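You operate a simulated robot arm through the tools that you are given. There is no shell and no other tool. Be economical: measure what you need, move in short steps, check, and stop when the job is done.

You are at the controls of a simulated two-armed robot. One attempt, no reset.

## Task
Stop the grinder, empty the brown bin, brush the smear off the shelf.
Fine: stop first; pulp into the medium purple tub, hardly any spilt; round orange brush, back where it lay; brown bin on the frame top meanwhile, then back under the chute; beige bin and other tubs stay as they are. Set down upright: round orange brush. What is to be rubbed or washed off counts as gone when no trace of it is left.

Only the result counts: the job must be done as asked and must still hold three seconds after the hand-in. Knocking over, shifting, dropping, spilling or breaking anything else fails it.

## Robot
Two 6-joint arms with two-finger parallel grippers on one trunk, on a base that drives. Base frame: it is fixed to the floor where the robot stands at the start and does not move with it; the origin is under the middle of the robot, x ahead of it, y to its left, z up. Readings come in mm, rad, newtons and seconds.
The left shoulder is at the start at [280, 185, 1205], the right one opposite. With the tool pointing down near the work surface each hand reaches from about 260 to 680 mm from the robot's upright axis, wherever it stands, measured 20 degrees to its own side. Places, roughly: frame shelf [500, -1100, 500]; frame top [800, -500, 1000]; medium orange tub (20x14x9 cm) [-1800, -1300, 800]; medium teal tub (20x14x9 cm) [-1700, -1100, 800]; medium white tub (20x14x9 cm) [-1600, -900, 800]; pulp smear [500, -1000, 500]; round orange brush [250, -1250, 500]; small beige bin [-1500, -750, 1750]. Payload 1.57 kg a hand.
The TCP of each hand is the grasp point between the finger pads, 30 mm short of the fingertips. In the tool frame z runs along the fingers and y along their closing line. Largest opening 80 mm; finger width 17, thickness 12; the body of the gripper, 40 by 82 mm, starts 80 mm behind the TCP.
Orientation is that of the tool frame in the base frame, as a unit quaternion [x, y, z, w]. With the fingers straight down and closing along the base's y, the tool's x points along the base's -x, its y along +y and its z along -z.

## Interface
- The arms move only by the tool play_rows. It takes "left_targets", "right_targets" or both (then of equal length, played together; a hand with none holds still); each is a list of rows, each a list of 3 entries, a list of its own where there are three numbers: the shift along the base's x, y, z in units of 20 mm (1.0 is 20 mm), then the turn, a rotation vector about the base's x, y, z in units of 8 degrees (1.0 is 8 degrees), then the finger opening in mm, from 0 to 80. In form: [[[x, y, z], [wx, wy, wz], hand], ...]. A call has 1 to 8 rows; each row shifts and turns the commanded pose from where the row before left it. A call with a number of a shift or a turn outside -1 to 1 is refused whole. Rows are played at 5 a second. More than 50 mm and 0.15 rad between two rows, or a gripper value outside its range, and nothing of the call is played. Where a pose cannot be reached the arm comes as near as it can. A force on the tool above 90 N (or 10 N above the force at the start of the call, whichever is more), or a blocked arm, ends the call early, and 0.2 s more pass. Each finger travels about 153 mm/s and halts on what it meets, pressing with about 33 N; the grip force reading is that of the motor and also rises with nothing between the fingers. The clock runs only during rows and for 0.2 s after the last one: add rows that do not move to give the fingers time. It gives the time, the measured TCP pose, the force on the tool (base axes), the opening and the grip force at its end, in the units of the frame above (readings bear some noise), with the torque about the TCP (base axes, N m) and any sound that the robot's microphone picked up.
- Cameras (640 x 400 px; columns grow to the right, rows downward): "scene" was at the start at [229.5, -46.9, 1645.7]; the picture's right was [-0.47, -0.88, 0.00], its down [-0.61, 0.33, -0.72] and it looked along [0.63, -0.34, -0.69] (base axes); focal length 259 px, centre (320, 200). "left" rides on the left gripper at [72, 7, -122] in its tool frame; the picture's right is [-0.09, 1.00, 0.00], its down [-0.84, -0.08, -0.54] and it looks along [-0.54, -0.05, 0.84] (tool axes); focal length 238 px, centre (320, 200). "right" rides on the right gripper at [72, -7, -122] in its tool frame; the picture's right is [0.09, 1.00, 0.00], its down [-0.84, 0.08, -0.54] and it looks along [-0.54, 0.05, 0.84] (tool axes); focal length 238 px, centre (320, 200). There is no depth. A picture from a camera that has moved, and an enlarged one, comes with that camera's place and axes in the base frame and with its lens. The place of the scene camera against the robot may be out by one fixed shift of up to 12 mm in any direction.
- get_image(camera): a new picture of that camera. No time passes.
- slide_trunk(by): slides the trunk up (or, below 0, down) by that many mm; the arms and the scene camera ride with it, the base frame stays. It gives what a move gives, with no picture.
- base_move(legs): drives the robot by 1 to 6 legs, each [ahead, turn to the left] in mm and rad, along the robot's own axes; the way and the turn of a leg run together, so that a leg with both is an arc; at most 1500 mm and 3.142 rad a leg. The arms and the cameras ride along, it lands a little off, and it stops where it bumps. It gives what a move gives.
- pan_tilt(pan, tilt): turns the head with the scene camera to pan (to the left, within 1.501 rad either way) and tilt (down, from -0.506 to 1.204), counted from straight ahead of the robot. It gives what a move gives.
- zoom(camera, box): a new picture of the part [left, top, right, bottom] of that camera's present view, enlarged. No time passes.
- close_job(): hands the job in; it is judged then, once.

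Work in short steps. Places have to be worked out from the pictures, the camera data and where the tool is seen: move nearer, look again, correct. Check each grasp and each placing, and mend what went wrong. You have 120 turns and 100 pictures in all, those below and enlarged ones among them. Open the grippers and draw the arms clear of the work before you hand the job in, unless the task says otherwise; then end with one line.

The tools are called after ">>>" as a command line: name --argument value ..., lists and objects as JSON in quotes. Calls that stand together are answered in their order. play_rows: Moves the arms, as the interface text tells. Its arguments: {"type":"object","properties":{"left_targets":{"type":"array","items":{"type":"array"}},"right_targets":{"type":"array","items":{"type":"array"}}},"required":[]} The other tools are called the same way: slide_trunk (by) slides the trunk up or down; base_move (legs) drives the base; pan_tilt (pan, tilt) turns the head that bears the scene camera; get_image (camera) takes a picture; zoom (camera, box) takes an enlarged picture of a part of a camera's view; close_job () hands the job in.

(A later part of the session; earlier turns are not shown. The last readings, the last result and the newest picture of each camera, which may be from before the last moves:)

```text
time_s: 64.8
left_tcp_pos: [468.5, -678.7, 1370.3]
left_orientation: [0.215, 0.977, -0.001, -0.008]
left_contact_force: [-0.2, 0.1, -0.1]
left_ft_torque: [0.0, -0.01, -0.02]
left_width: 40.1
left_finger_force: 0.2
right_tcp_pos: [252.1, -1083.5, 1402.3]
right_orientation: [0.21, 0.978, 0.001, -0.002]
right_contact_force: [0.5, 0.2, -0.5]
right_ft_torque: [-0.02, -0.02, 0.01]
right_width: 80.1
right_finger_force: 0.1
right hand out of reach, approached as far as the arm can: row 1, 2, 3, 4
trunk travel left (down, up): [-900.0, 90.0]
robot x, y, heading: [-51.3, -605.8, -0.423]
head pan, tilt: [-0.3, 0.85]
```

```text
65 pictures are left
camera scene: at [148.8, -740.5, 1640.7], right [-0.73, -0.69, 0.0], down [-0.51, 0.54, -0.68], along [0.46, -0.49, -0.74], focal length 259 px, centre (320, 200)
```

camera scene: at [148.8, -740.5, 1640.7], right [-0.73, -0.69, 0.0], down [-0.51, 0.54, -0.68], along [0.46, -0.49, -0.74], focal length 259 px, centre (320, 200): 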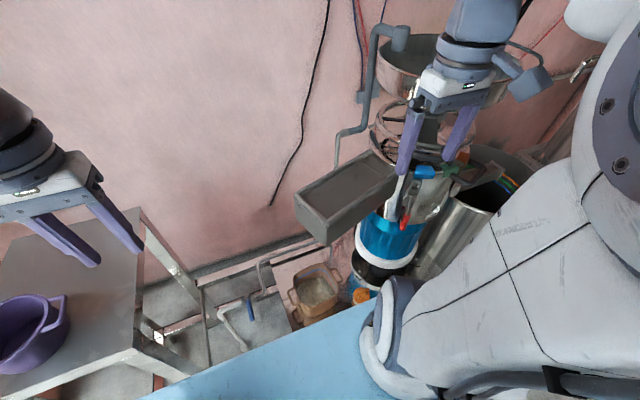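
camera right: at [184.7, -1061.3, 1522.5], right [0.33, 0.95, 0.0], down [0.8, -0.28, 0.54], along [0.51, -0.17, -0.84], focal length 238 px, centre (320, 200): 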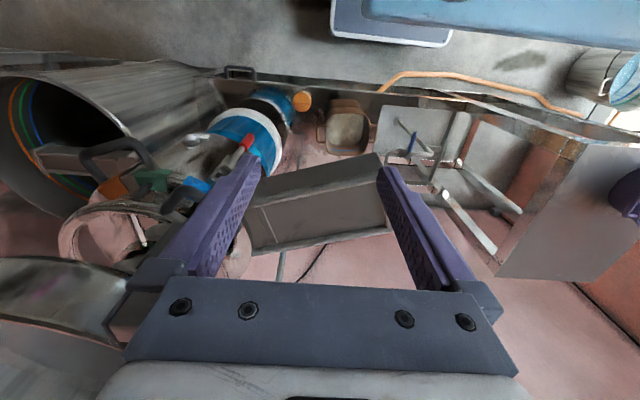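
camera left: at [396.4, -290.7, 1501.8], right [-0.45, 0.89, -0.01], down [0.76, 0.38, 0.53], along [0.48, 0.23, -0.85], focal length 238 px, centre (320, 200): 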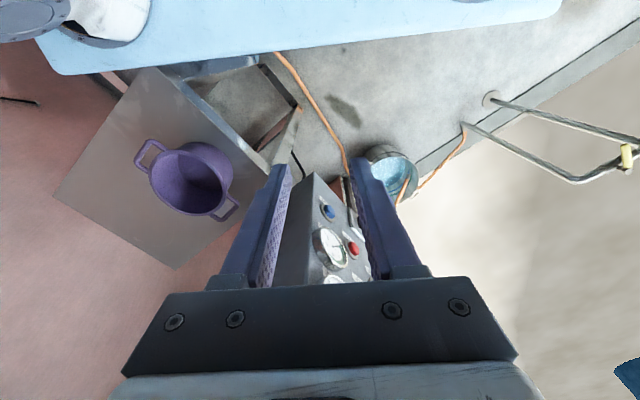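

Both hands end close to the frame (chute edge ~80 mm ahead). I back the base 120 mm, then lower the trunk in two slides.

>>> base_move --legs '[[-120, 0]]'

>>> slide_trunk --by -350

>>> get_image --camera "right"

```text
time_s: 66.1
left_tcp_pos: [357.6, -628.3, 1370.6]
left_orientation: [0.216, 0.976, -0.001, -0.009]
left_contact_force: [0.4, -0.3, 0.4]
left_ft_torque: [0.01, 0.04, 0.01]
left_width: 39.8
left_finger_force: 0.1
right_tcp_pos: [141.0, -1034.0, 1401.1]
right_orientation: [0.211, 0.977, 0.002, -0.002]
right_contact_force: [0.7, -0.1, 0.5]
right_ft_torque: [-0.02, -0.04, 0.01]
right_width: 80.1
right_finger_force: 0.1
trunk travel left (down, up): [-900.0, 90.0]
robot x, y, heading: [-163.2, -555.1, -0.428]
head pan, tilt: [-0.3, 0.85]
```

```text
time_s: 69.5
left_tcp_pos: [357.7, -629.3, 1021.4]
left_orientation: [0.216, 0.976, -0.001, -0.008]
left_contact_force: [0.2, 0.6, 0.1]
left_ft_torque: [0.0, 0.0, 0.0]
left_width: 40.0
left_finger_force: 0.1
right_tcp_pos: [140.5, -1034.1, 1051.2]
right_orientation: [0.21, 0.978, 0.002, -0.003]
right_contact_force: [-0.3, -0.7, 0.0]
right_ft_torque: [-0.01, -0.01, -0.01]
right_width: 80.1
right_finger_force: 0.1
trunk travel left (down, up): [-550.0, 440.0]
robot x, y, heading: [-157.8, -559.6, -0.431]
head pan, tilt: [-0.3, 0.85]
```

```text
64 pictures are left
camera right: at [73.5, -1011.5, 1172.1], right [0.33, 0.95, 0.0], down [0.8, -0.28, 0.54], along [0.51, -0.17, -0.84], focal length 238 px, centre (320, 200)
```

right: 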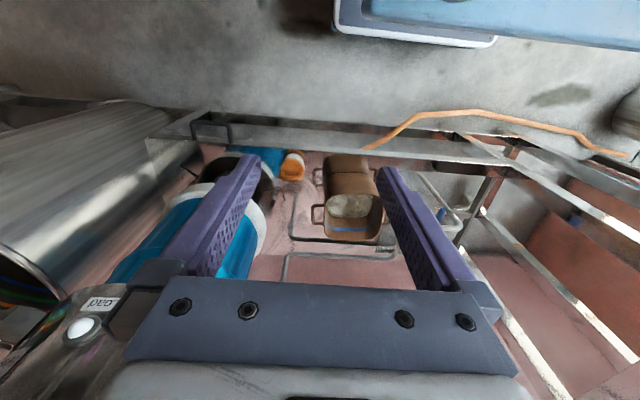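

>>> zoom --camera "right" --box '[260, 120, 420, 260]'

```text
2.86 times, centred on (340, 190) of right
camera zoom: at [73.5, -1011.5, 1172.1], right [0.33, 0.95, 0.0], down [0.8, -0.28, 0.54], along [0.51, -0.17, -0.84], focal length 681 px, centre (263, 229)
```

zoom: 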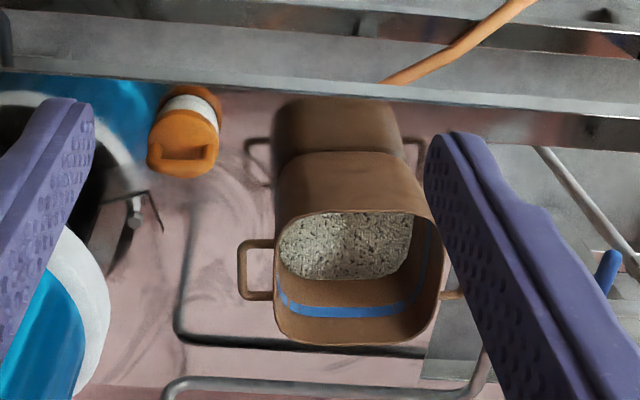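

Bin: about 150 mm square, rim z ≈ 620, low pulp level, side handles; near wall at about (415,-1042). I lower the trunk further, staying clear, then look again.

>>> slide_trunk --by -350

>>> base_move --legs '[[110, 0]]'

>>> get_image --camera "right"

```text
time_s: 72.9
left_tcp_pos: [357.2, -628.4, 671.1]
left_orientation: [0.216, 0.976, -0.001, -0.008]
left_contact_force: [0.5, 0.3, 0.6]
left_ft_torque: [-0.02, -0.01, -0.01]
left_width: 40.0
left_finger_force: 0.0
right_tcp_pos: [140.6, -1034.4, 701.7]
right_orientation: [0.21, 0.978, 0.003, -0.003]
right_contact_force: [-0.2, 0.2, -0.2]
right_ft_torque: [-0.02, -0.03, -0.01]
right_width: 79.9
right_finger_force: 0.1
trunk travel left (down, up): [-200.0, 790.0]
robot x, y, heading: [-156.7, -558.2, -0.423]
head pan, tilt: [-0.3, 0.85]
```

```text
time_s: 74.1
left_tcp_pos: [457.7, -676.4, 671.6]
left_orientation: [0.216, 0.976, -0.001, -0.008]
left_contact_force: [0.2, -0.2, 0.4]
left_ft_torque: [-0.02, -0.03, -0.03]
left_width: 39.9
left_finger_force: 0.0
right_tcp_pos: [239.7, -1081.8, 701.0]
right_orientation: [0.212, 0.977, 0.002, -0.003]
right_contact_force: [0.5, 0.1, 0.1]
right_ft_torque: [0.0, 0.01, 0.05]
right_width: 79.8
right_finger_force: 0.2
trunk travel left (down, up): [-200.0, 790.0]
robot x, y, heading: [-61.2, -603.6, -0.426]
head pan, tilt: [-0.3, 0.85]
```

```text
62 pictures are left
camera right: at [172.5, -1058.8, 822.1], right [0.33, 0.94, 0.0], down [0.8, -0.28, 0.54], along [0.51, -0.17, -0.84], focal length 238 px, centre (320, 200)
```

right: 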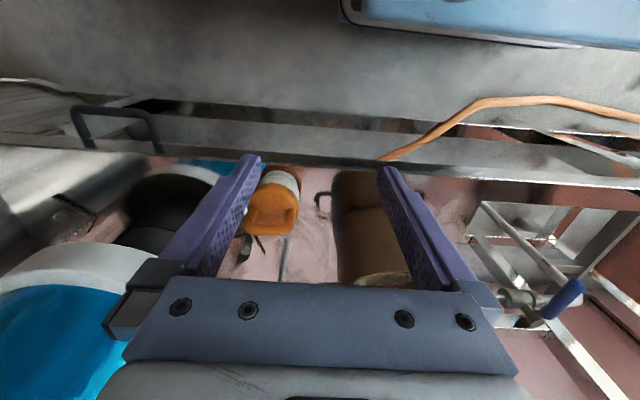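

Near rim ≈ z 630. I yaw the right hand about -74° so the fingers close across the near wall of the bin.

>>> play_rows --right_targets '[[[0, 0, 0.5], [0, 0, -1], 80], [[0, 0, 0.5], [0, 0, -1], 80], [[0, 0, 0], [0, 0, -1], 80], [[0, 0, 0], [0, 0, -1], 80], [[0, 0, 0], [0, 0, -1], 80], [[0, 0, 0], [0, 0, -1], 80], [[0, 0, 0], [0, 0, -1], 80], [[0, 0, 0], [0, 0, -1], 80]]'

>>> play_rows --right_targets '[[[0.9, 0.3, 0], [0, 0, -1], 80], [[0.9, 0.3, 0], [0, 0, -0.25], 80], [[0.9, 0.3, 0], [0, 0, 0], 80], [[0.9, 0.3, 0], [0, 0, 0], 80]]'

>>> get_image --camera "right"

```text
time_s: 75.9
left_tcp_pos: [457.9, -675.9, 670.6]
left_orientation: [0.218, 0.976, 0.0, -0.009]
left_contact_force: [0.0, -0.7, 0.1]
left_ft_torque: [0.0, 0.04, -0.02]
left_width: 40.1
left_finger_force: 0.0
right_tcp_pos: [240.1, -1082.1, 720.7]
right_orientation: [0.699, 0.715, 0.003, -0.005]
right_contact_force: [-0.4, -0.3, -0.9]
right_ft_torque: [0.0, 0.0, 0.04]
right_width: 80.1
right_finger_force: 0.1
trunk travel left (down, up): [-200.0, 790.0]
robot x, y, heading: [-60.1, -604.4, -0.435]
head pan, tilt: [-0.3, 0.85]
```

```text
time_s: 76.9
left_tcp_pos: [457.2, -676.3, 670.4]
left_orientation: [0.217, 0.976, 0.0, -0.008]
left_contact_force: [-0.4, 0.2, 0.0]
left_ft_torque: [0.01, 0.0, 0.0]
left_width: 40.0
left_finger_force: 0.1
right_tcp_pos: [311.9, -1056.5, 721.6]
right_orientation: [0.758, 0.652, 0.004, 0.0]
right_contact_force: [-0.1, -0.1, 0.8]
right_ft_torque: [0.0, 0.03, 0.01]
right_width: 80.1
right_finger_force: 0.1
trunk travel left (down, up): [-200.0, 790.0]
robot x, y, heading: [-55.8, -605.5, -0.428]
head pan, tilt: [-0.3, 0.85]
```

```text
61 pictures are left
camera right: at [316.5, -986.0, 842.0], right [1.0, -0.06, 0.0], down [-0.05, -0.84, 0.54], along [-0.03, -0.54, -0.84], focal length 238 px, centre (320, 200)
```

right: 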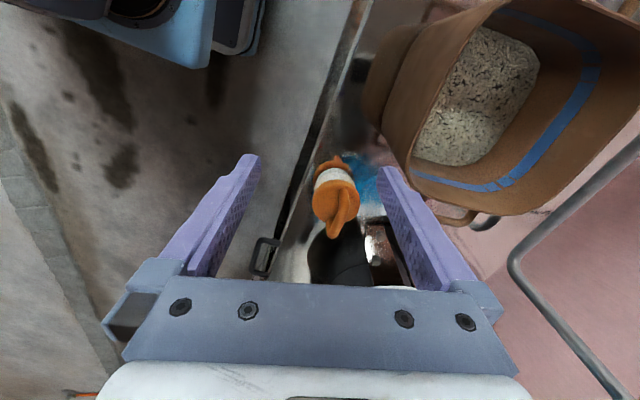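

Now clear: bin yaw ≈ -0.41, near-wall centre ≈ (414,-1038), rim 630. I turn 16° more and move above the wall.

>>> play_rows --right_targets '[[[0.86, 0.15, 0], [0, 0, -1], 80], [[0.86, 0.15, 0], [0, 0, -1], 80], [[0.86, 0.15, 0], [0, 0, 0], 80], [[0.86, 0.15, 0], [0, 0, 0], 80], [[0.86, 0.15, 0], [0, 0, 0], 80], [[0.86, 0.15, 0], [0, 0, 0], 80]]'

>>> get_image --camera "right"

```text
time_s: 78.3
left_tcp_pos: [458.9, -677.5, 670.2]
left_orientation: [0.218, 0.976, 0.0, -0.008]
left_contact_force: [0.8, 0.7, -1.2]
left_ft_torque: [0.0, 0.0, -0.03]
left_width: 39.9
left_finger_force: 0.1
right_tcp_pos: [414.0, -1040.1, 721.8]
right_orientation: [0.841, 0.541, 0.004, -0.001]
right_contact_force: [0.5, -0.2, 0.2]
right_ft_torque: [-0.01, -0.01, -0.02]
right_width: 79.9
right_finger_force: 0.1
trunk travel left (down, up): [-200.0, 790.0]
robot x, y, heading: [-57.2, -603.9, -0.437]
head pan, tilt: [-0.3, 0.85]
```

```text
60 pictures are left
camera right: at [437.7, -971.4, 842.5], right [0.94, -0.33, 0.0], down [-0.28, -0.8, 0.54], along [-0.17, -0.51, -0.84], focal length 238 px, centre (320, 200)
```

right: 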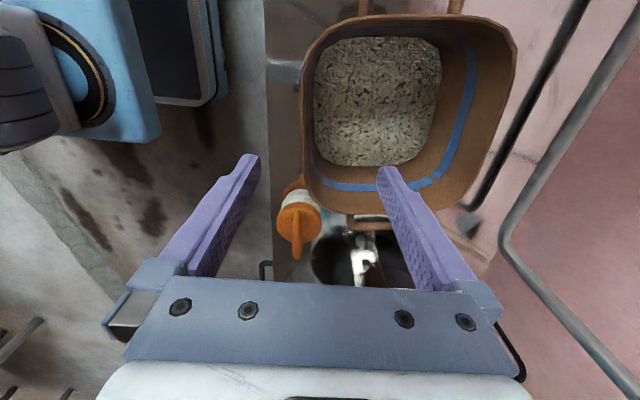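

The bin is aligned with the hand; wall at about (407,-1024) at mid-width. I shift slightly and lower 140 mm to straddle the near wall.

>>> play_rows --right_targets '[[[-0.2, 0.8, 0], [0, 0, 0], 80], [[0, 0, -1], [0, 0, 0], 80], [[0, 0, -1], [0, 0, 0], 80], [[0, 0, -1], [0, 0, 0], 80], [[0, 0, -1], [0, 0, 0], 80], [[0, 0, -1], [0, 0, 0], 80], [[0, 0, -1], [0, 0, 0], 80], [[0, 0, -1], [0, 0, 0], 80]]'

>>> get_image --camera "right"

```text
time_s: 80.1
left_tcp_pos: [457.4, -677.2, 670.5]
left_orientation: [0.217, 0.976, -0.001, -0.008]
left_contact_force: [0.1, -0.5, 0.1]
left_ft_torque: [-0.02, 0.01, -0.05]
left_width: 40.2
left_finger_force: 0.0
right_tcp_pos: [410.7, -1024.4, 581.8]
right_orientation: [0.841, 0.541, 0.003, -0.001]
right_contact_force: [-0.1, -0.1, -0.7]
right_ft_torque: [-0.01, 0.0, -0.04]
right_width: 79.7
right_finger_force: 0.1
trunk travel left (down, up): [-200.0, 790.0]
robot x, y, heading: [-60.2, -609.4, -0.428]
head pan, tilt: [-0.3, 0.85]
```

```text
59 pictures are left
camera right: at [434.5, -957.1, 702.1], right [0.94, -0.33, 0.0], down [-0.28, -0.8, 0.54], along [-0.17, -0.51, -0.84], focal length 238 px, centre (320, 200)
```

right: 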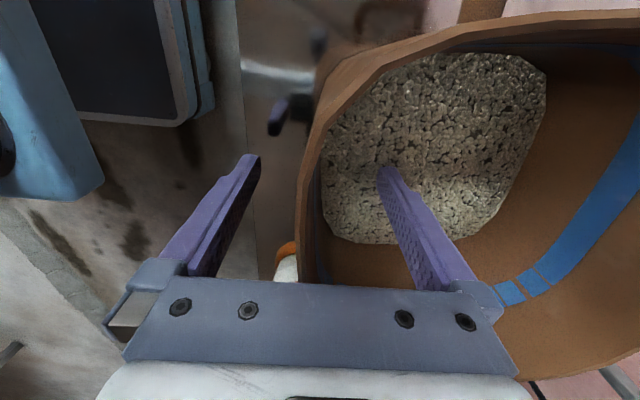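

The wall is between the fingers. Close and give time.

>>> play_rows --right_targets '[[[0, 0, 0], [0, 0, 0], 0], [[0, 0, 0], [0, 0, 0], 0], [[0, 0, 0], [0, 0, 0], 0], [[0, 0, 0], [0, 0, 0], 0]]'

>>> play_rows --right_targets '[[[0, 0, 0.5], [0, 0, 0], 0], [[0, 0, 0.5], [0, 0, 0], 0], [[0, 0, 0.5], [0, 0, 0], 0], [[0, 0, 0], [0, 0, 0], 0]]'

>>> get_image --camera "right"

```text
time_s: 81.1
left_tcp_pos: [456.9, -677.7, 670.8]
left_orientation: [0.217, 0.976, -0.001, -0.009]
left_contact_force: [0.3, 0.5, -0.3]
left_ft_torque: [0.0, 0.03, -0.01]
left_width: 40.3
left_finger_force: 0.1
right_tcp_pos: [412.4, -1024.2, 582.4]
right_orientation: [0.84, 0.542, 0.004, 0.002]
right_contact_force: [6.2, -0.1, 9.0]
right_ft_torque: [-0.82, -2.39, 0.49]
right_width: 7.1
right_finger_force: 26.8
trunk travel left (down, up): [-200.0, 790.0]
robot x, y, heading: [-60.8, -604.7, -0.43]
head pan, tilt: [-0.3, 0.85]
```

```text
time_s: 82.1
left_tcp_pos: [457.8, -676.1, 671.7]
left_orientation: [0.217, 0.976, 0.0, -0.008]
left_contact_force: [-0.2, 0.6, -0.6]
left_ft_torque: [-0.01, 0.01, -0.02]
left_width: 39.8
left_finger_force: 0.0
right_tcp_pos: [411.0, -1021.6, 610.3]
right_orientation: [0.841, 0.541, 0.003, -0.001]
right_contact_force: [-0.8, -0.2, -7.2]
right_ft_torque: [0.23, 0.49, 0.03]
right_width: 3.2
right_finger_force: 24.9
trunk travel left (down, up): [-200.0, 790.0]
robot x, y, heading: [-58.0, -606.0, -0.434]
head pan, tilt: [-0.3, 0.85]
```

```text
58 pictures are left
camera right: at [434.6, -955.4, 731.4], right [0.94, -0.33, 0.0], down [-0.28, -0.8, 0.54], along [-0.18, -0.51, -0.84], focal length 238 px, centre (320, 200)
```

right: 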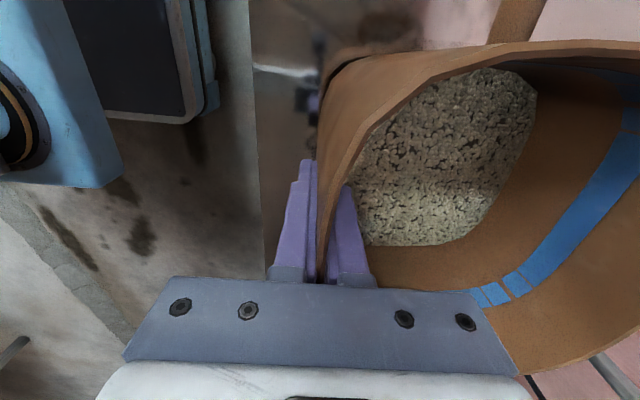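

Bin lifted, weight ≈7 N, grip solid. Lift another 80 mm, then back the base out and raise the trunk.

>>> play_rows --right_targets '[[[0, 0, 0.8], [0, 0, 0], 0], [[0, 0, 0.8], [0, 0, 0], 0], [[0, 0, 0.8], [0, 0, 0], 0], [[0, 0, 0.8], [0, 0, 0], 0], [[0, 0, 0.8], [0, 0, 0], 0]]'

>>> base_move --legs '[[-260, 0]]'

>>> slide_trunk --by 400

>>> pan_tilt --pan -0.2 --tilt 0.85

>>> get_image --camera "scene"

```text
time_s: 83.3
left_tcp_pos: [458.5, -677.2, 670.2]
left_orientation: [0.217, 0.976, -0.001, -0.008]
left_contact_force: [-0.4, 0.6, -0.3]
left_ft_torque: [-0.01, -0.02, -0.01]
left_width: 40.2
left_finger_force: 0.2
right_tcp_pos: [410.4, -1024.1, 690.6]
right_orientation: [0.841, 0.541, 0.004, -0.002]
right_contact_force: [-0.2, -0.1, -7.4]
right_ft_torque: [0.24, 0.54, -0.02]
right_width: 3.2
right_finger_force: 24.7
trunk travel left (down, up): [-200.0, 790.0]
robot x, y, heading: [-63.8, -604.2, -0.432]
head pan, tilt: [-0.3, 0.85]
```

```text
time_s: 85.2
left_tcp_pos: [218.2, -565.1, 670.2]
left_orientation: [0.216, 0.976, -0.001, -0.008]
left_contact_force: [-0.2, 0.0, -0.4]
left_ft_torque: [-0.01, 0.0, 0.01]
left_width: 39.7
left_finger_force: 0.1
right_tcp_pos: [171.0, -913.2, 689.6]
right_orientation: [0.841, 0.542, 0.004, 0.0]
right_contact_force: [-0.6, 0.2, -6.8]
right_ft_torque: [0.24, 0.52, 0.0]
right_width: 3.4
right_finger_force: 24.2
trunk travel left (down, up): [-200.0, 790.0]
robot x, y, heading: [-297.3, -494.1, -0.428]
head pan, tilt: [-0.3, 0.85]
```

```text
time_s: 89.0
left_tcp_pos: [218.1, -564.5, 1070.1]
left_orientation: [0.216, 0.976, -0.002, -0.008]
left_contact_force: [-0.2, -0.2, 0.4]
left_ft_torque: [-0.02, 0.01, 0.02]
left_width: 40.2
left_finger_force: 0.1
right_tcp_pos: [170.4, -912.4, 1090.9]
right_orientation: [0.841, 0.541, 0.003, -0.001]
right_contact_force: [0.1, 0.7, -7.1]
right_ft_torque: [0.31, 0.5, 0.0]
right_width: 3.6
right_finger_force: 24.3
trunk travel left (down, up): [-600.0, 390.0]
robot x, y, heading: [-301.6, -495.8, -0.427]
head pan, tilt: [-0.3, 0.85]
```

```text
time_s: 89.7
left_tcp_pos: [217.9, -565.1, 1070.2]
left_orientation: [0.216, 0.976, -0.002, -0.008]
left_contact_force: [0.4, -0.1, -0.6]
left_ft_torque: [-0.01, 0.02, 0.02]
left_width: 39.8
left_finger_force: 0.0
right_tcp_pos: [169.9, -911.9, 1089.5]
right_orientation: [0.841, 0.542, 0.003, -0.001]
right_contact_force: [-0.3, 0.0, -6.7]
right_ft_torque: [0.22, 0.48, 0.01]
right_width: 3.0
right_finger_force: 24.9
trunk travel left (down, up): [-600.0, 390.0]
robot x, y, heading: [-297.4, -497.8, -0.434]
head pan, tilt: [-0.201, 0.85]
```

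```text
57 pictures are left
camera scene: at [-93.0, -614.8, 1339.0], right [-0.59, -0.81, 0.0], down [-0.61, 0.44, -0.66], along [0.53, -0.39, -0.75], focal length 259 px, centre (320, 200)
```

scene: 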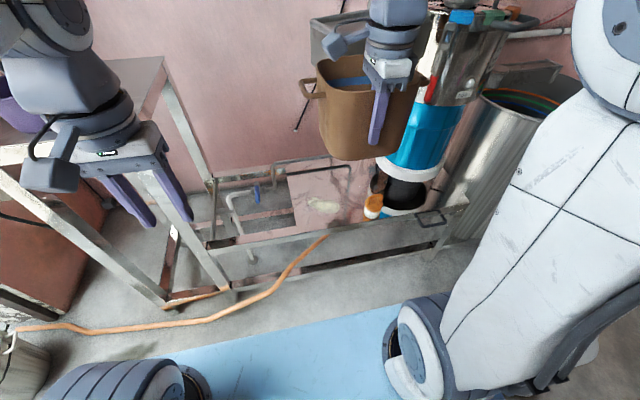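

The pale smear is visible on the shelf at about (465,-1043), right under where the bin stood. Now I draw the bin in towards the robot, raise it, then drive to the purple tub.

>>> play_rows --right_targets '[[[-0.9, 0.2, 0], [0, 0, 0], 0], [[-0.9, 0.2, 0], [0, 0, 0], 0], [[-0.9, 0.2, 0], [0, 0, 0], 0], [[-0.9, 0.2, 0], [0, 0, 0], 0], [[-0.9, 0, 0], [0, 0, 0], 0], [[-0.9, -0.1, 0], [0, 0, 0], 0], [[-0.9, -0.3, 0], [0, 0, 0], 0], [[-0.9, -0.5, 0], [0, 0, 0], 0]]'

>>> slide_trunk --by 220

```text
time_s: 91.5
left_tcp_pos: [218.4, -564.9, 1070.2]
left_orientation: [0.217, 0.976, -0.001, -0.008]
left_contact_force: [-1.0, 0.4, -0.3]
left_ft_torque: [0.02, 0.01, -0.02]
left_width: 40.2
left_finger_force: 0.0
right_tcp_pos: [47.7, -931.0, 1088.6]
right_orientation: [0.84, 0.543, 0.004, -0.002]
right_contact_force: [0.4, 0.0, -8.4]
right_ft_torque: [0.21, 0.48, -0.02]
right_width: 3.0
right_finger_force: 24.2
right hand out of reach, approached as far as the arm can: row 6, 7, 8
trunk travel left (down, up): [-600.0, 390.0]
robot x, y, heading: [-298.6, -495.6, -0.434]
head pan, tilt: [-0.201, 0.85]
```

```text
time_s: 93.8
left_tcp_pos: [217.3, -564.4, 1291.0]
left_orientation: [0.216, 0.976, -0.001, -0.009]
left_contact_force: [-0.1, 0.1, -0.5]
left_ft_torque: [-0.01, -0.03, 0.02]
left_width: 40.1
left_finger_force: 0.0
right_tcp_pos: [48.0, -930.4, 1309.4]
right_orientation: [0.84, 0.542, 0.003, -0.002]
right_contact_force: [0.5, -0.7, -7.2]
right_ft_torque: [0.25, 0.51, 0.0]
right_width: 3.3
right_finger_force: 24.2
trunk travel left (down, up): [-820.0, 170.0]
robot x, y, heading: [-298.1, -495.1, -0.431]
head pan, tilt: [-0.201, 0.85]
```

Bin is at 496 mm ahead, 251 mm right, TCP z 1309. Drive forward, turn to heading 0.56, and approach the table.

>>> base_move --legs '[[235, 0], [0, 0.99], [120, 0]]'

>>> get_image --camera "scene"

>>> get_image --camera "right"

```text
time_s: 99.0
left_tcp_pos: [354.6, -130.4, 1290.6]
left_orientation: [-0.279, 0.96, -0.004, -0.006]
left_contact_force: [-0.7, -0.3, -0.7]
left_ft_torque: [0.05, 0.01, 0.0]
left_width: 40.2
left_finger_force: 0.1
right_tcp_pos: [570.9, -471.2, 1308.2]
right_orientation: [0.477, 0.879, 0.003, -0.003]
right_contact_force: [0.1, -1.0, -7.2]
right_ft_torque: [-0.29, 0.49, -0.05]
right_width: 3.3
right_finger_force: 23.9
trunk travel left (down, up): [-820.0, 170.0]
robot x, y, heading: [12.1, -526.4, 0.567]
head pan, tilt: [-0.201, 0.85]
```

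```text
56 pictures are left
camera scene: at [221.4, -421.2, 1559.0], right [0.36, -0.93, 0.0], down [-0.7, -0.27, -0.66], along [0.62, 0.24, -0.75], focal length 259 px, centre (320, 200)
```

scene: 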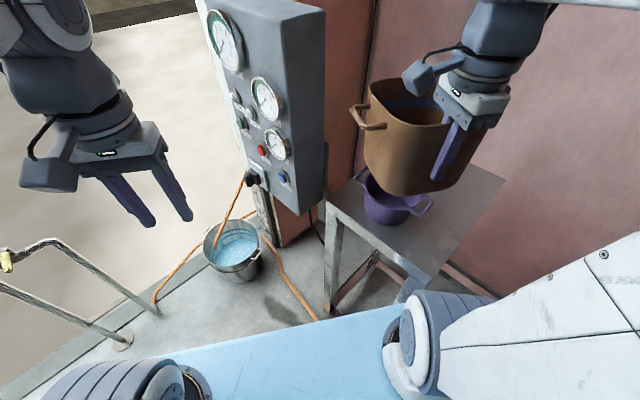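

```text
55 pictures are left
camera right: at [526.5, -416.2, 1429.7], right [0.79, 0.62, 0.0], down [0.52, -0.66, 0.54], along [0.33, -0.42, -0.84], focal length 238 px, centre (320, 200)
```

right: 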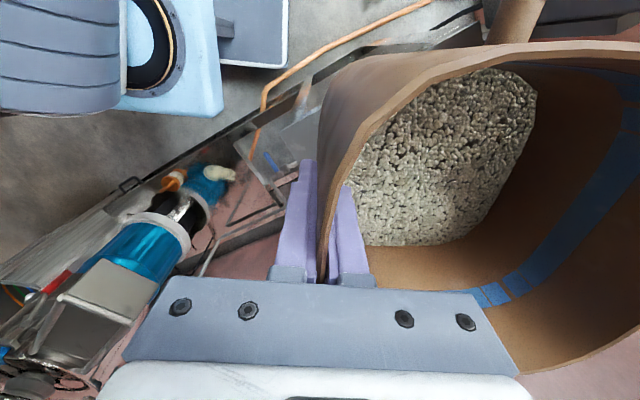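

Bin hangs by the tub, robot at (12,-526), heading 0.567. I go 75 mm nearer so that the pouring pose is in comfortable reach.

>>> base_move --legs '[[75, 0]]'

>>> zoom --camera "scene" --box '[310, 60, 510, 280]'

```text
time_s: 100.0
left_tcp_pos: [420.8, -88.6, 1291.1]
left_orientation: [-0.278, 0.96, -0.005, -0.007]
left_contact_force: [0.0, 0.0, 0.6]
left_ft_torque: [0.06, 0.03, -0.01]
left_width: 40.1
left_finger_force: 0.0
right_tcp_pos: [635.5, -431.0, 1309.0]
right_orientation: [0.478, 0.878, 0.002, -0.003]
right_contact_force: [0.6, 0.9, -7.7]
right_ft_torque: [-0.25, 0.46, 0.0]
right_width: 3.3
right_finger_force: 24.8
trunk travel left (down, up): [-820.0, 170.0]
robot x, y, heading: [84.3, -488.0, 0.57]
head pan, tilt: [-0.201, 0.85]
```

```text
1.82 times, centred on (410, 170) of scene
camera zoom: at [286.5, -379.6, 1559.0], right [0.36, -0.93, 0.0], down [-0.7, -0.27, -0.66], along [0.62, 0.24, -0.75], focal length 472 px, centre (156, 254)
```

zoom: 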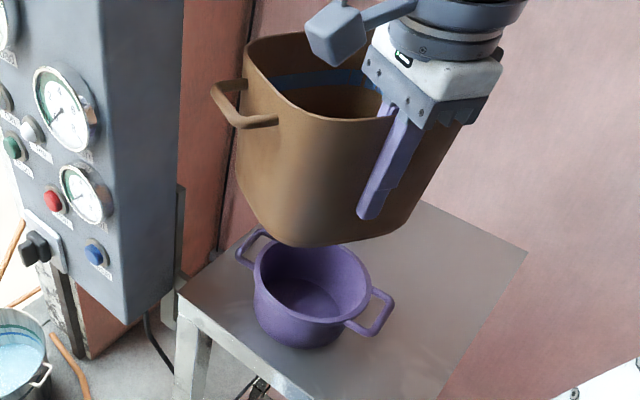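

I check the tub from the left hand's camera for a second line of sight.

>>> get_image --camera "left"

```text
53 pictures are left
camera left: at [358.5, -121.3, 1414.2], right [-0.46, 0.89, -0.01], down [0.75, 0.39, 0.53], along [0.47, 0.24, -0.85], focal length 238 px, centre (320, 200)
```

left: 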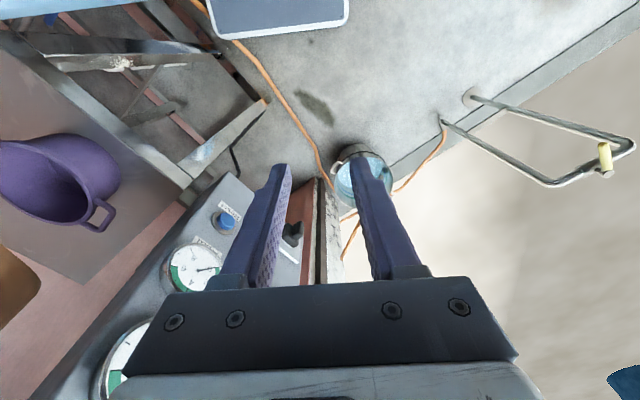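

Tub opening centre ≈ (722,-433), rim z ≈ 1070. I start tilting the bin towards its near-right corner, 64°, with that corner kept over the tub.

>>> play_rows --right_targets '[[[0.28, 0.46, -0.5], [0.977, -0.217, 0], 0], [[0.28, 0.46, -0.5], [0.977, -0.217, 0], 0], [[0.28, 0.46, -0.5], [0.977, -0.217, 0], 0], [[0.28, 0.46, -0.5], [0.977, -0.217, 0], 0], [[0.28, 0.46, -0.5], [0.977, -0.217, 0], 0], [[0.28, 0.46, -0.5], [0.977, -0.217, 0], 0]]'

>>> get_image --camera "scene"

>>> get_image --camera "right"

```text
time_s: 101.4
left_tcp_pos: [420.3, -89.9, 1291.0]
left_orientation: [-0.278, 0.96, -0.005, -0.008]
left_contact_force: [0.2, -0.1, 0.2]
left_ft_torque: [0.0, 0.0, 0.02]
left_width: 39.8
left_finger_force: 0.2
right_tcp_pos: [674.6, -374.9, 1248.4]
right_orientation: [0.434, 0.802, 0.393, -0.115]
right_contact_force: [0.1, -0.5, -8.0]
right_ft_torque: [-0.2, 0.45, -0.01]
right_width: 3.2
right_finger_force: 24.5
right hand out of reach, approached as far as the arm can: row 1
trunk travel left (down, up): [-820.0, 170.0]
robot x, y, heading: [83.4, -486.1, 0.568]
head pan, tilt: [-0.201, 0.85]
```

```text
52 pictures are left
camera scene: at [286.9, -379.3, 1559.0], right [0.36, -0.93, 0.0], down [-0.7, -0.27, -0.66], along [0.62, 0.24, -0.75], focal length 259 px, centre (320, 200)
```

scene: 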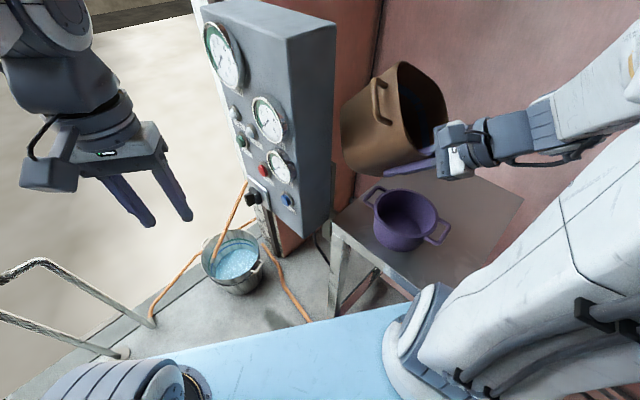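

```text
51 pictures are left
camera right: at [606.8, -422.7, 1362.6], right [0.73, 0.37, 0.58], down [0.47, -0.88, -0.04], along [0.49, 0.3, -0.82], focal length 238 px, centre (320, 200)
```

right: 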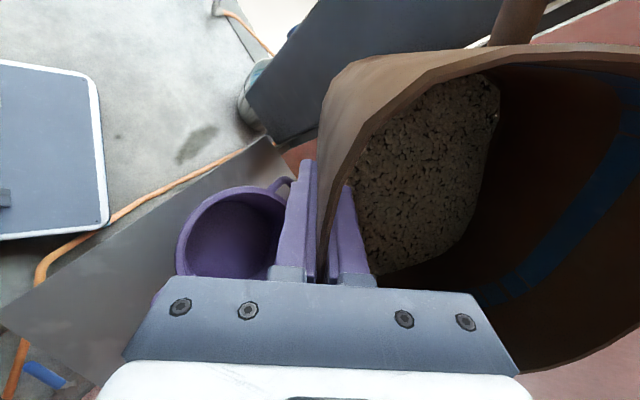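

As planned so far; no pulp has moved. I tilt on to 80° and look.

>>> play_rows --right_targets '[[[0.1, 0.47, -0.6], [0.977, -0.217, 0], 0], [[0.1, 0.47, -0.6], [0.977, -0.217, 0], 0], [[-0.05, -0.28, -0.25], [0.977, -0.217, 0], 0], [[-0.05, -0.28, -0.25], [0.977, -0.217, 0], 0]]'

>>> zoom --camera "scene" --box '[300, 40, 540, 280]'

>>> get_image --camera "right"

```text
time_s: 102.4
left_tcp_pos: [420.4, -87.9, 1290.6]
left_orientation: [-0.278, 0.961, -0.005, -0.008]
left_contact_force: [0.4, 0.4, 0.6]
left_ft_torque: [0.0, 0.0, -0.01]
left_width: 40.0
left_finger_force: 0.0
right_tcp_pos: [691.3, -373.0, 1216.1]
right_orientation: [0.363, 0.671, 0.621, -0.18]
right_contact_force: [-0.3, 0.1, -5.4]
right_ft_torque: [-0.1, 0.35, 0.0]
right_width: 4.4
right_finger_force: 24.9
right hand out of reach, approached as far as the arm can: row 2, 3, 4
trunk travel left (down, up): [-820.0, 170.0]
robot x, y, heading: [81.1, -486.2, 0.569]
head pan, tilt: [-0.201, 0.85]
```

```text
1.67 times, centred on (420, 160) of scene
camera zoom: at [286.7, -379.4, 1559.1], right [0.36, -0.93, 0.0], down [-0.7, -0.27, -0.66], along [0.62, 0.24, -0.75], focal length 432 px, centre (153, 267)
```

zoom: 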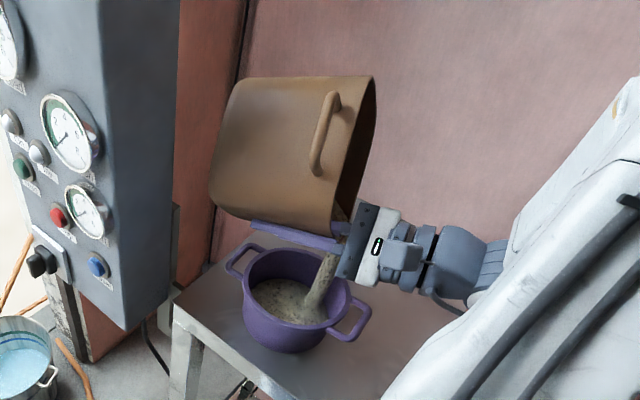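

```text
49 pictures are left
camera right: at [612.2, -471.5, 1280.5], right [0.65, -0.01, 0.76], down [0.5, -0.75, -0.44], along [0.57, 0.67, -0.48], focal length 238 px, centre (320, 200)
```

right: 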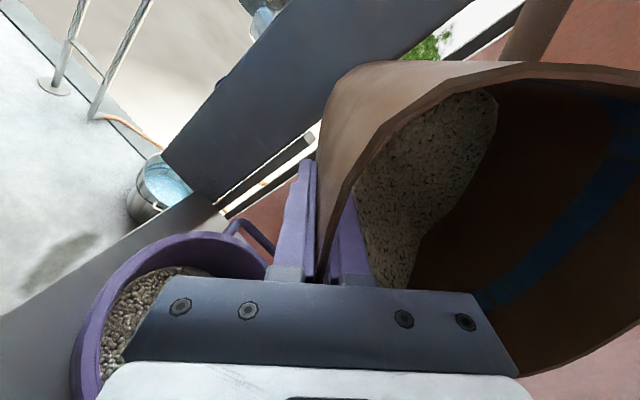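

Pulp streams nicely into the tub. I keep tilting slowly while holding the corner over the tub.

>>> play_rows --right_targets '[[[0, 0.2, 0], [0, 0, 0], 0], [[0, 0, 0], [0, 0, 0], 0], [[0, 0, 0], [0, 0, 0], 0], [[-0.1, -0.2, 0], [0.977, -0.217, 0], 0], [[0, 0, 0], [0, 0, 0], 0], [[-0.1, -0.3, 0], [0.977, -0.217, 0], 0], [[0, 0, 0], [0, 0, 0], 0], [[0, 0, 0], [0, 0, 0], 0]]'

>>> zoom --camera "scene" --box '[300, 40, 540, 280]'

```text
time_s: 104.2
left_tcp_pos: [420.7, -90.5, 1292.2]
left_orientation: [-0.278, 0.961, -0.004, -0.008]
left_contact_force: [1.1, 0.1, 0.0]
left_ft_torque: [0.0, -0.01, 0.02]
left_width: 40.1
left_finger_force: 0.2
right_tcp_pos: [687.5, -379.8, 1218.0]
right_orientation: [0.317, 0.586, 0.717, -0.207]
right_contact_force: [0.0, 0.2, -2.4]
right_ft_torque: [0.01, 0.13, -0.04]
right_width: 3.0
right_finger_force: 24.3
right hand out of reach, approached as far as the arm can: row 4
trunk travel left (down, up): [-820.0, 170.0]
robot x, y, heading: [81.4, -482.8, 0.562]
head pan, tilt: [-0.201, 0.85]
```

```text
1.67 times, centred on (420, 160) of scene
camera zoom: at [286.7, -379.4, 1559.1], right [0.36, -0.93, 0.0], down [-0.7, -0.27, -0.66], along [0.62, 0.24, -0.75], focal length 432 px, centre (153, 267)
```

zoom: 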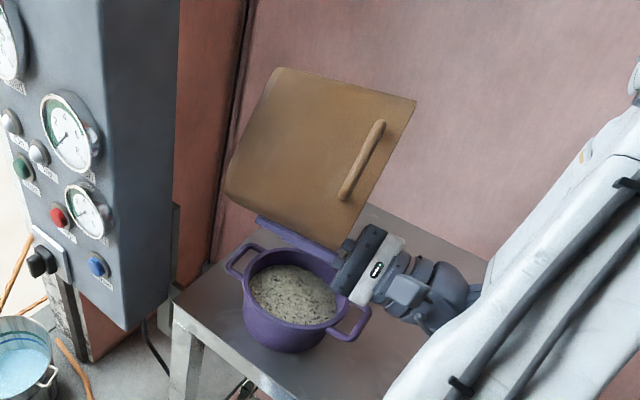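

Nearly all out; I tilt three more rows with pauses for the rest and then look into the bin.

>>> play_rows --right_targets '[[[-0.1, -0.3, 0.2], [0.977, -0.217, 0], 0], [[0, 0, 0], [0, 0, 0], 0], [[-0.1, -0.3, 0.2], [0.977, -0.217, 0], 0], [[0, 0, 0], [0, 0, 0], 0], [[-0.1, -0.3, 0.2], [0.977, -0.217, 0], 0], [[0, 0, 0], [0, 0, 0], 0], [[0, 0, 0], [0, 0, 0], 0], [[0, 0, 0], [0, 0, 0], 0]]'

>>> get_image --camera "right"

>>> zoom --camera "scene" --box '[300, 40, 540, 280]'

```text
time_s: 106.0
left_tcp_pos: [421.4, -89.3, 1290.5]
left_orientation: [-0.279, 0.96, -0.004, -0.007]
left_contact_force: [0.2, 0.7, 0.0]
left_ft_torque: [-0.01, -0.01, -0.01]
left_width: 40.2
left_finger_force: 0.0
right_tcp_pos: [669.4, -400.3, 1221.6]
right_orientation: [0.238, 0.439, 0.833, -0.239]
right_contact_force: [0.5, 0.1, -2.2]
right_ft_torque: [0.06, 0.08, -0.01]
right_width: 3.3
right_finger_force: 24.7
right hand out of reach, approached as far as the arm can: row 5
trunk travel left (down, up): [-820.0, 170.0]
robot x, y, heading: [84.6, -484.8, 0.572]
head pan, tilt: [-0.201, 0.85]
```

```text
47 pictures are left
camera right: at [587.6, -513.7, 1198.7], right [0.53, -0.51, 0.67], down [0.59, -0.34, -0.73], along [0.6, 0.79, 0.12], focal length 238 px, centre (320, 200)
```

right: 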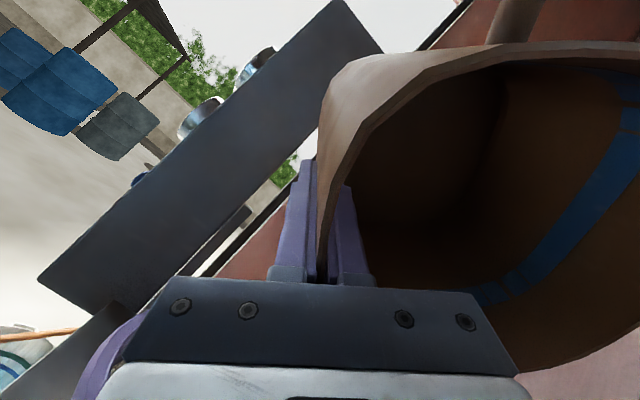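

```text
1.67 times, centred on (420, 160) of scene
camera zoom: at [286.7, -379.4, 1559.1], right [0.36, -0.93, 0.0], down [-0.7, -0.27, -0.66], along [0.62, 0.24, -0.75], focal length 432 px, centre (153, 267)
```

zoom: 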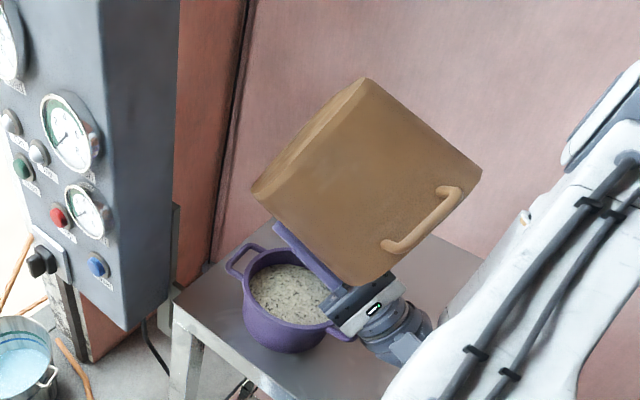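

Bin is empty and the table clean. I lift first, then tilt the bin back upright.

>>> play_rows --right_targets '[[[0, 0, 1], [0, 0, 0], 0], [[0, 0, 1], [0, 0, 0], 0], [[0, 0, 1], [-0.977, 0.217, 0], 0], [[0, 0.2, 1], [-0.977, 0.217, 0], 0], [[0, 0.2, 0.5], [-0.977, 0.217, 0], 0], [[0, 0.2, 0], [-0.977, 0.217, 0], 0], [[0, 0, 0], [-0.977, 0.217, 0], 0], [[0, 0, 0], [-0.977, 0.217, 0], 0]]'

>>> play_rows --right_targets '[[[-0.2, -0.2, 0], [-0.977, 0.217, 0], 0], [[-0.2, -0.2, 0], [-0.977, 0.217, 0], 0], [[-0.2, -0.2, 0], [-0.977, 0.217, 0], 0], [[-0.2, -0.2, 0], [-0.977, 0.217, 0], 0], [[-0.2, -0.2, 0], [-0.977, 0.217, 0], 0], [[-0.2, -0.2, 0], [-0.977, 0.217, 0], 0], [[-0.2, -0.2, 0], [-0.977, 0.217, 0], 0], [[-0.2, -0.2, 0], [-0.977, 0.217, 0], 0]]'

>>> play_rows --right_targets '[[[-0.2, -0.4, 0], [-0.977, 0.217, 0], 0], [[0, 0, 0], [0, 0, 0], 0]]'

>>> get_image --camera "scene"

```text
time_s: 107.8
left_tcp_pos: [420.0, -89.3, 1290.8]
left_orientation: [-0.278, 0.96, -0.004, -0.007]
left_contact_force: [0.1, 0.4, -0.5]
left_ft_torque: [0.0, 0.02, -0.01]
left_width: 40.1
left_finger_force: 0.1
right_tcp_pos: [670.0, -404.9, 1288.1]
right_orientation: [0.386, 0.71, 0.566, -0.164]
right_contact_force: [-0.2, 0.7, -1.9]
right_ft_torque: [-0.03, 0.1, 0.0]
right_width: 2.9
right_finger_force: 24.3
right hand out of reach, approached as far as the arm can: row 1, 2, 3, 4
trunk travel left (down, up): [-820.0, 170.0]
robot x, y, heading: [79.2, -489.2, 0.57]
head pan, tilt: [-0.201, 0.85]
```

```text
time_s: 109.6
left_tcp_pos: [420.8, -88.4, 1291.6]
left_orientation: [-0.278, 0.961, -0.004, -0.008]
left_contact_force: [-0.1, 0.3, 0.5]
left_ft_torque: [-0.02, -0.01, 0.01]
left_width: 39.9
left_finger_force: 0.1
right_tcp_pos: [648.3, -438.9, 1287.5]
right_orientation: [0.478, 0.876, 0.067, -0.023]
right_contact_force: [-0.2, -0.1, -2.3]
right_ft_torque: [-0.04, 0.09, 0.0]
right_width: 3.2
right_finger_force: 24.3
right hand out of reach, approached as far as the arm can: row 5, 6
trunk travel left (down, up): [-820.0, 170.0]
robot x, y, heading: [80.8, -484.5, 0.563]
head pan, tilt: [-0.201, 0.85]
```

```text
time_s: 110.2
left_tcp_pos: [420.5, -90.0, 1289.6]
left_orientation: [-0.278, 0.96, -0.005, -0.007]
left_contact_force: [0.0, 0.1, -0.3]
left_ft_torque: [0.02, 0.0, 0.02]
left_width: 40.1
left_finger_force: 0.1
right_tcp_pos: [642.4, -445.9, 1288.2]
right_orientation: [0.477, 0.879, 0.002, -0.002]
right_contact_force: [0.1, 0.3, -1.6]
right_ft_torque: [-0.07, 0.11, 0.01]
right_width: 3.3
right_finger_force: 24.6
trunk travel left (down, up): [-820.0, 170.0]
robot x, y, heading: [84.0, -486.5, 0.568]
head pan, tilt: [-0.201, 0.85]
```

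```text
45 pictures are left
camera scene: at [286.7, -379.4, 1559.1], right [0.36, -0.93, 0.0], down [-0.7, -0.27, -0.66], along [0.62, 0.24, -0.75], focal length 259 px, centre (320, 200)
```

scene: 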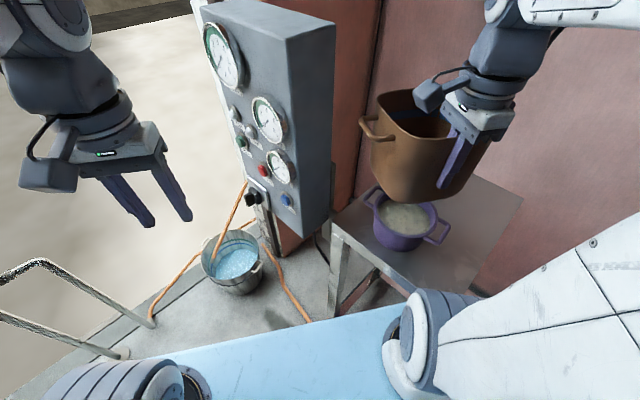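

All upright. Next I plan to place the bin behind/right of the tub from a pose nearer the panel, so I first tuck the left hand out to the left.

>>> play_rows --left_targets '[[[-0.96, 0.57, 0], [0, 0, 0], 40], [[-0.96, 0.57, 0], [0, 0, 0], 40], [[-0.96, 0.57, 0], [0, 0, 0], 40], [[-0.96, 0.57, 0], [0, 0, 0], 40], [[-0.96, 0.57, 0], [0, 0, 0], 40], [[-0.96, 0.57, 0], [0, 0, 0], 40], [[-0.96, 0.57, 0], [0, 0, 0], 40], [[-0.96, 0.57, 0], [0, 0, 0], 40]]'

>>> play_rows --left_targets '[[[-0.96, 0.57, 0], [0, 0, 0], 40], [[-0.96, 0.57, 0], [0, 0, 0], 40], [[-0.96, 0.57, 0], [0, 0, 0], 40], [[-0.96, 0.57, 0], [0, 0, 0], 40], [[-0.96, 0.57, 0], [0, 0, 0], 40], [[-0.96, 0.57, 0], [0, 0, 0], 40], [[-0.96, 0.57, 0], [0, 0, 0], 40], [[-0.96, 0.57, 0], [0, 0, 0], 40]]'

>>> base_move --legs '[[-320, 0], [0, 1.0], [480, 0], [0, -1.77]]'

>>> get_image --camera "scene"

```text
time_s: 112.0
left_tcp_pos: [300.2, 27.0, 1285.9]
left_orientation: [-0.278, 0.96, -0.006, -0.008]
left_contact_force: [-0.3, 0.1, 0.4]
left_ft_torque: [0.0, 0.0, -0.02]
left_width: 40.0
left_finger_force: 0.0
left hand out of reach, approached as far as the arm can: row 1, 2, 3, 4, 5
right_tcp_pos: [642.5, -446.3, 1288.5]
right_orientation: [0.478, 0.878, 0.001, -0.002]
right_contact_force: [0.4, -0.5, -2.3]
right_ft_torque: [-0.08, 0.11, 0.01]
right_width: 3.0
right_finger_force: 24.7
trunk travel left (down, up): [-820.0, 170.0]
robot x, y, heading: [82.4, -485.8, 0.57]
head pan, tilt: [-0.201, 0.85]
```

```text
time_s: 113.8
left_tcp_pos: [144.2, 118.3, 1286.2]
left_orientation: [-0.279, 0.96, -0.005, -0.008]
left_contact_force: [0.3, 0.2, 0.4]
left_ft_torque: [0.02, 0.01, 0.02]
left_width: 40.0
left_finger_force: 0.1
right_tcp_pos: [643.5, -445.4, 1289.4]
right_orientation: [0.477, 0.879, 0.001, -0.003]
right_contact_force: [-0.2, 0.5, -2.0]
right_ft_torque: [-0.1, 0.13, 0.02]
right_width: 3.1
right_finger_force: 24.1
trunk travel left (down, up): [-820.0, 170.0]
robot x, y, heading: [77.5, -483.3, 0.568]
head pan, tilt: [-0.201, 0.85]
```

```text
time_s: 125.0
left_tcp_pos: [294.6, 202.6, 1284.9]
left_orientation: [0.104, 0.995, -0.002, -0.008]
left_contact_force: [0.2, -0.5, 0.4]
left_ft_torque: [0.02, 0.01, 0.01]
left_width: 40.1
left_finger_force: 0.1
right_tcp_pos: [256.2, -546.9, 1288.2]
right_orientation: [0.774, 0.634, 0.003, -0.002]
right_contact_force: [0.2, -0.1, -1.1]
right_ft_torque: [0.03, 0.12, -0.01]
right_width: 3.0
right_finger_force: 24.1
trunk travel left (down, up): [-820.0, 170.0]
robot x, y, heading: [-175.5, -185.2, -0.203]
head pan, tilt: [-0.201, 0.85]
```

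```text
44 pictures are left
camera scene: at [53.4, -255.3, 1559.1], right [-0.39, -0.92, 0.0], down [-0.69, 0.3, -0.66], along [0.61, -0.26, -0.75], focal length 259 px, centre (320, 200)
```

scene: 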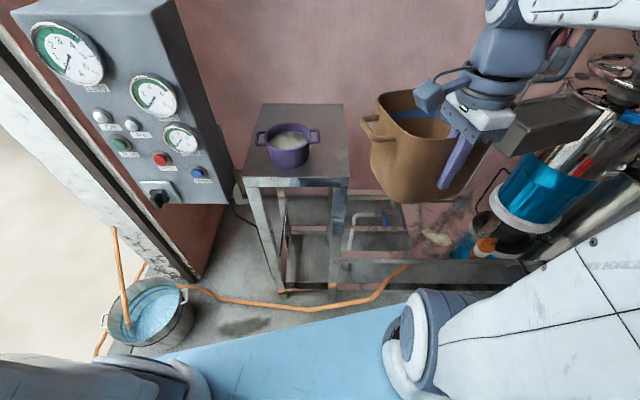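

Good view: table corners and tub agree with my estimates. I drive forward to the placing pose.

>>> base_move --legs '[[385, 0]]'

>>> get_image --camera "scene"

```text
time_s: 127.4
left_tcp_pos: [667.8, 125.1, 1285.3]
left_orientation: [0.106, 0.994, -0.001, -0.008]
left_contact_force: [0.3, 0.1, -0.4]
left_ft_torque: [0.01, -0.03, 0.03]
left_width: 39.9
left_finger_force: 0.1
right_tcp_pos: [629.0, -626.3, 1287.8]
right_orientation: [0.774, 0.633, 0.003, -0.002]
right_contact_force: [0.3, -0.3, -1.5]
right_ft_torque: [0.03, 0.09, -0.03]
right_width: 3.1
right_finger_force: 24.4
trunk travel left (down, up): [-820.0, 170.0]
robot x, y, heading: [199.8, -257.0, -0.212]
head pan, tilt: [-0.201, 0.85]
```

```text
43 pictures are left
camera scene: at [425.1, -333.3, 1559.1], right [-0.4, -0.92, 0.0], down [-0.69, 0.3, -0.66], along [0.61, -0.26, -0.75], focal length 259 px, centre (320, 200)
```

scene: 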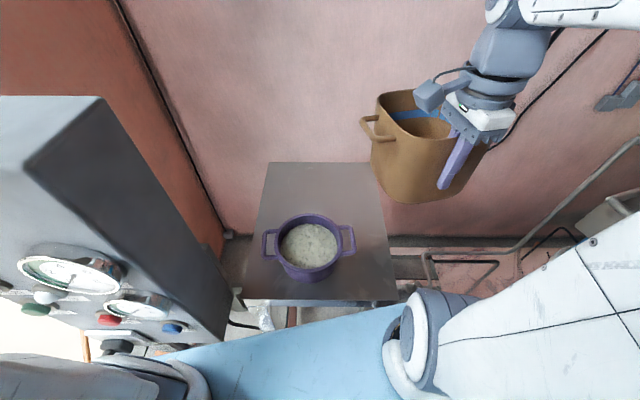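

Tub at (718,-431). I carry the bin over to the free back-right area (TCP to ≈(787,-546)) at height.

>>> play_rows --right_targets '[[[0.99, 0.5, 0], [0, 0, 0], 0], [[0.99, 0.5, 0], [0, 0, 0], 0], [[0.99, 0.5, 0], [0, 0, 0], 0], [[0.99, 0.5, 0], [0, 0, 0], 0], [[0.99, 0.5, 0], [0, 0, 0], 0], [[0.99, 0.5, 0], [0, 0, 0], 0], [[0.99, 0.5, 0], [0, 0, 0], 0], [[0.99, 0.5, 0], [0, 0, 0], 0]]'

>>> play_rows --right_targets '[[[0, 0, -1], [0, 0, 0], 0], [[0, 0, -1], [0, 0, 0], 0], [[0, 0, -1], [0, 0, 0], 0], [[0, 0, -1], [0, 0, 0], 0], [[0, 0, -1], [0, 0, 0], 0], [[0, 0, -1], [0, 0, 0], 0]]'

>>> get_image --camera "scene"

```text
time_s: 129.2
left_tcp_pos: [667.1, 123.5, 1285.7]
left_orientation: [0.106, 0.994, -0.002, -0.008]
left_contact_force: [0.2, 0.1, 0.8]
left_ft_torque: [-0.01, -0.01, -0.03]
left_width: 39.9
left_finger_force: 0.2
right_tcp_pos: [787.8, -547.0, 1288.9]
right_orientation: [0.774, 0.633, 0.002, -0.001]
right_contact_force: [-0.7, 0.3, -1.0]
right_ft_torque: [-0.01, 0.15, 0.0]
right_width: 3.3
right_finger_force: 24.4
trunk travel left (down, up): [-820.0, 170.0]
robot x, y, heading: [199.2, -264.1, -0.206]
head pan, tilt: [-0.201, 0.85]
```

```text
time_s: 130.6
left_tcp_pos: [666.5, 123.4, 1286.1]
left_orientation: [0.105, 0.994, -0.003, -0.008]
left_contact_force: [0.0, 0.1, -0.1]
left_ft_torque: [0.0, -0.02, -0.01]
left_width: 39.9
left_finger_force: 0.1
right_tcp_pos: [785.5, -546.9, 1169.5]
right_orientation: [0.774, 0.633, 0.002, -0.003]
right_contact_force: [0.4, -0.6, -2.5]
right_ft_torque: [0.04, 0.09, 0.01]
right_width: 2.9
right_finger_force: 23.8
trunk travel left (down, up): [-820.0, 170.0]
robot x, y, heading: [198.9, -263.3, -0.21]
head pan, tilt: [-0.201, 0.85]
```

```text
42 pictures are left
camera scene: at [425.4, -333.3, 1559.1], right [-0.4, -0.92, 0.0], down [-0.69, 0.3, -0.66], along [0.61, -0.26, -0.75], focal length 259 px, centre (320, 200)
```

scene: 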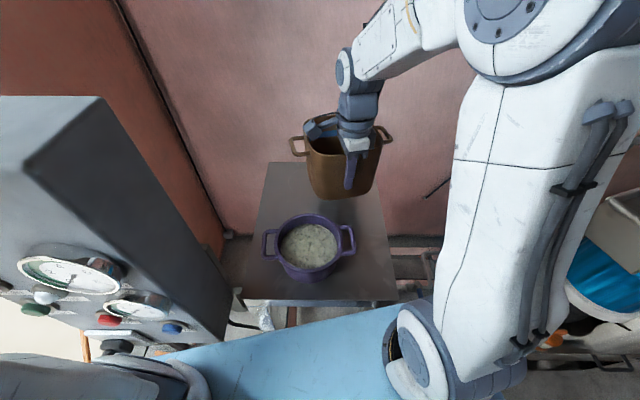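

Well clear of the tub. I lower to just above the table, then by small steps watching the force.

>>> play_rows --right_targets '[[[0, 0, -1], [0, 0, 0], 0], [[0, 0, -1], [0, 0, 0], 0], [[0, 0, -1], [0, 0, 0], 0], [[0, 0, -1], [0, 0, 0], 0], [[0, 0, -0.5], [0, 0, 0], 0]]'

>>> play_rows --right_targets '[[[0, 0, -0.3], [0, 0, 0], 0], [[0, 0, -0.3], [0, 0, 0], 0]]'

```text
time_s: 131.8
left_tcp_pos: [665.6, 124.2, 1286.3]
left_orientation: [0.104, 0.994, -0.001, -0.008]
left_contact_force: [0.3, 0.5, 0.4]
left_ft_torque: [0.01, -0.01, 0.02]
left_width: 40.1
left_finger_force: 0.1
right_tcp_pos: [786.6, -545.0, 1081.7]
right_orientation: [0.774, 0.633, 0.007, 0.003]
right_contact_force: [1.3, -2.6, 25.4]
right_ft_torque: [-0.43, -2.58, -0.05]
right_width: 6.7
right_finger_force: 26.3
trunk travel left (down, up): [-820.0, 170.0]
robot x, y, heading: [195.8, -260.5, -0.205]
head pan, tilt: [-0.201, 0.85]
```

```text
time_s: 132.4
left_tcp_pos: [664.0, 125.7, 1287.5]
left_orientation: [0.105, 0.994, -0.002, -0.007]
left_contact_force: [0.2, 0.0, -0.2]
left_ft_torque: [0.0, 0.01, -0.01]
left_width: 40.1
left_finger_force: 0.0
right_tcp_pos: [787.3, -545.8, 1073.6]
right_orientation: [0.774, 0.634, 0.006, 0.003]
right_contact_force: [-7.2, 4.0, 73.4]
right_ft_torque: [-1.39, -1.32, 0.29]
right_width: 6.4
right_finger_force: 26.2
trunk travel left (down, up): [-820.0, 170.0]
robot x, y, heading: [201.9, -261.8, -0.203]
head pan, tilt: [-0.201, 0.85]
```

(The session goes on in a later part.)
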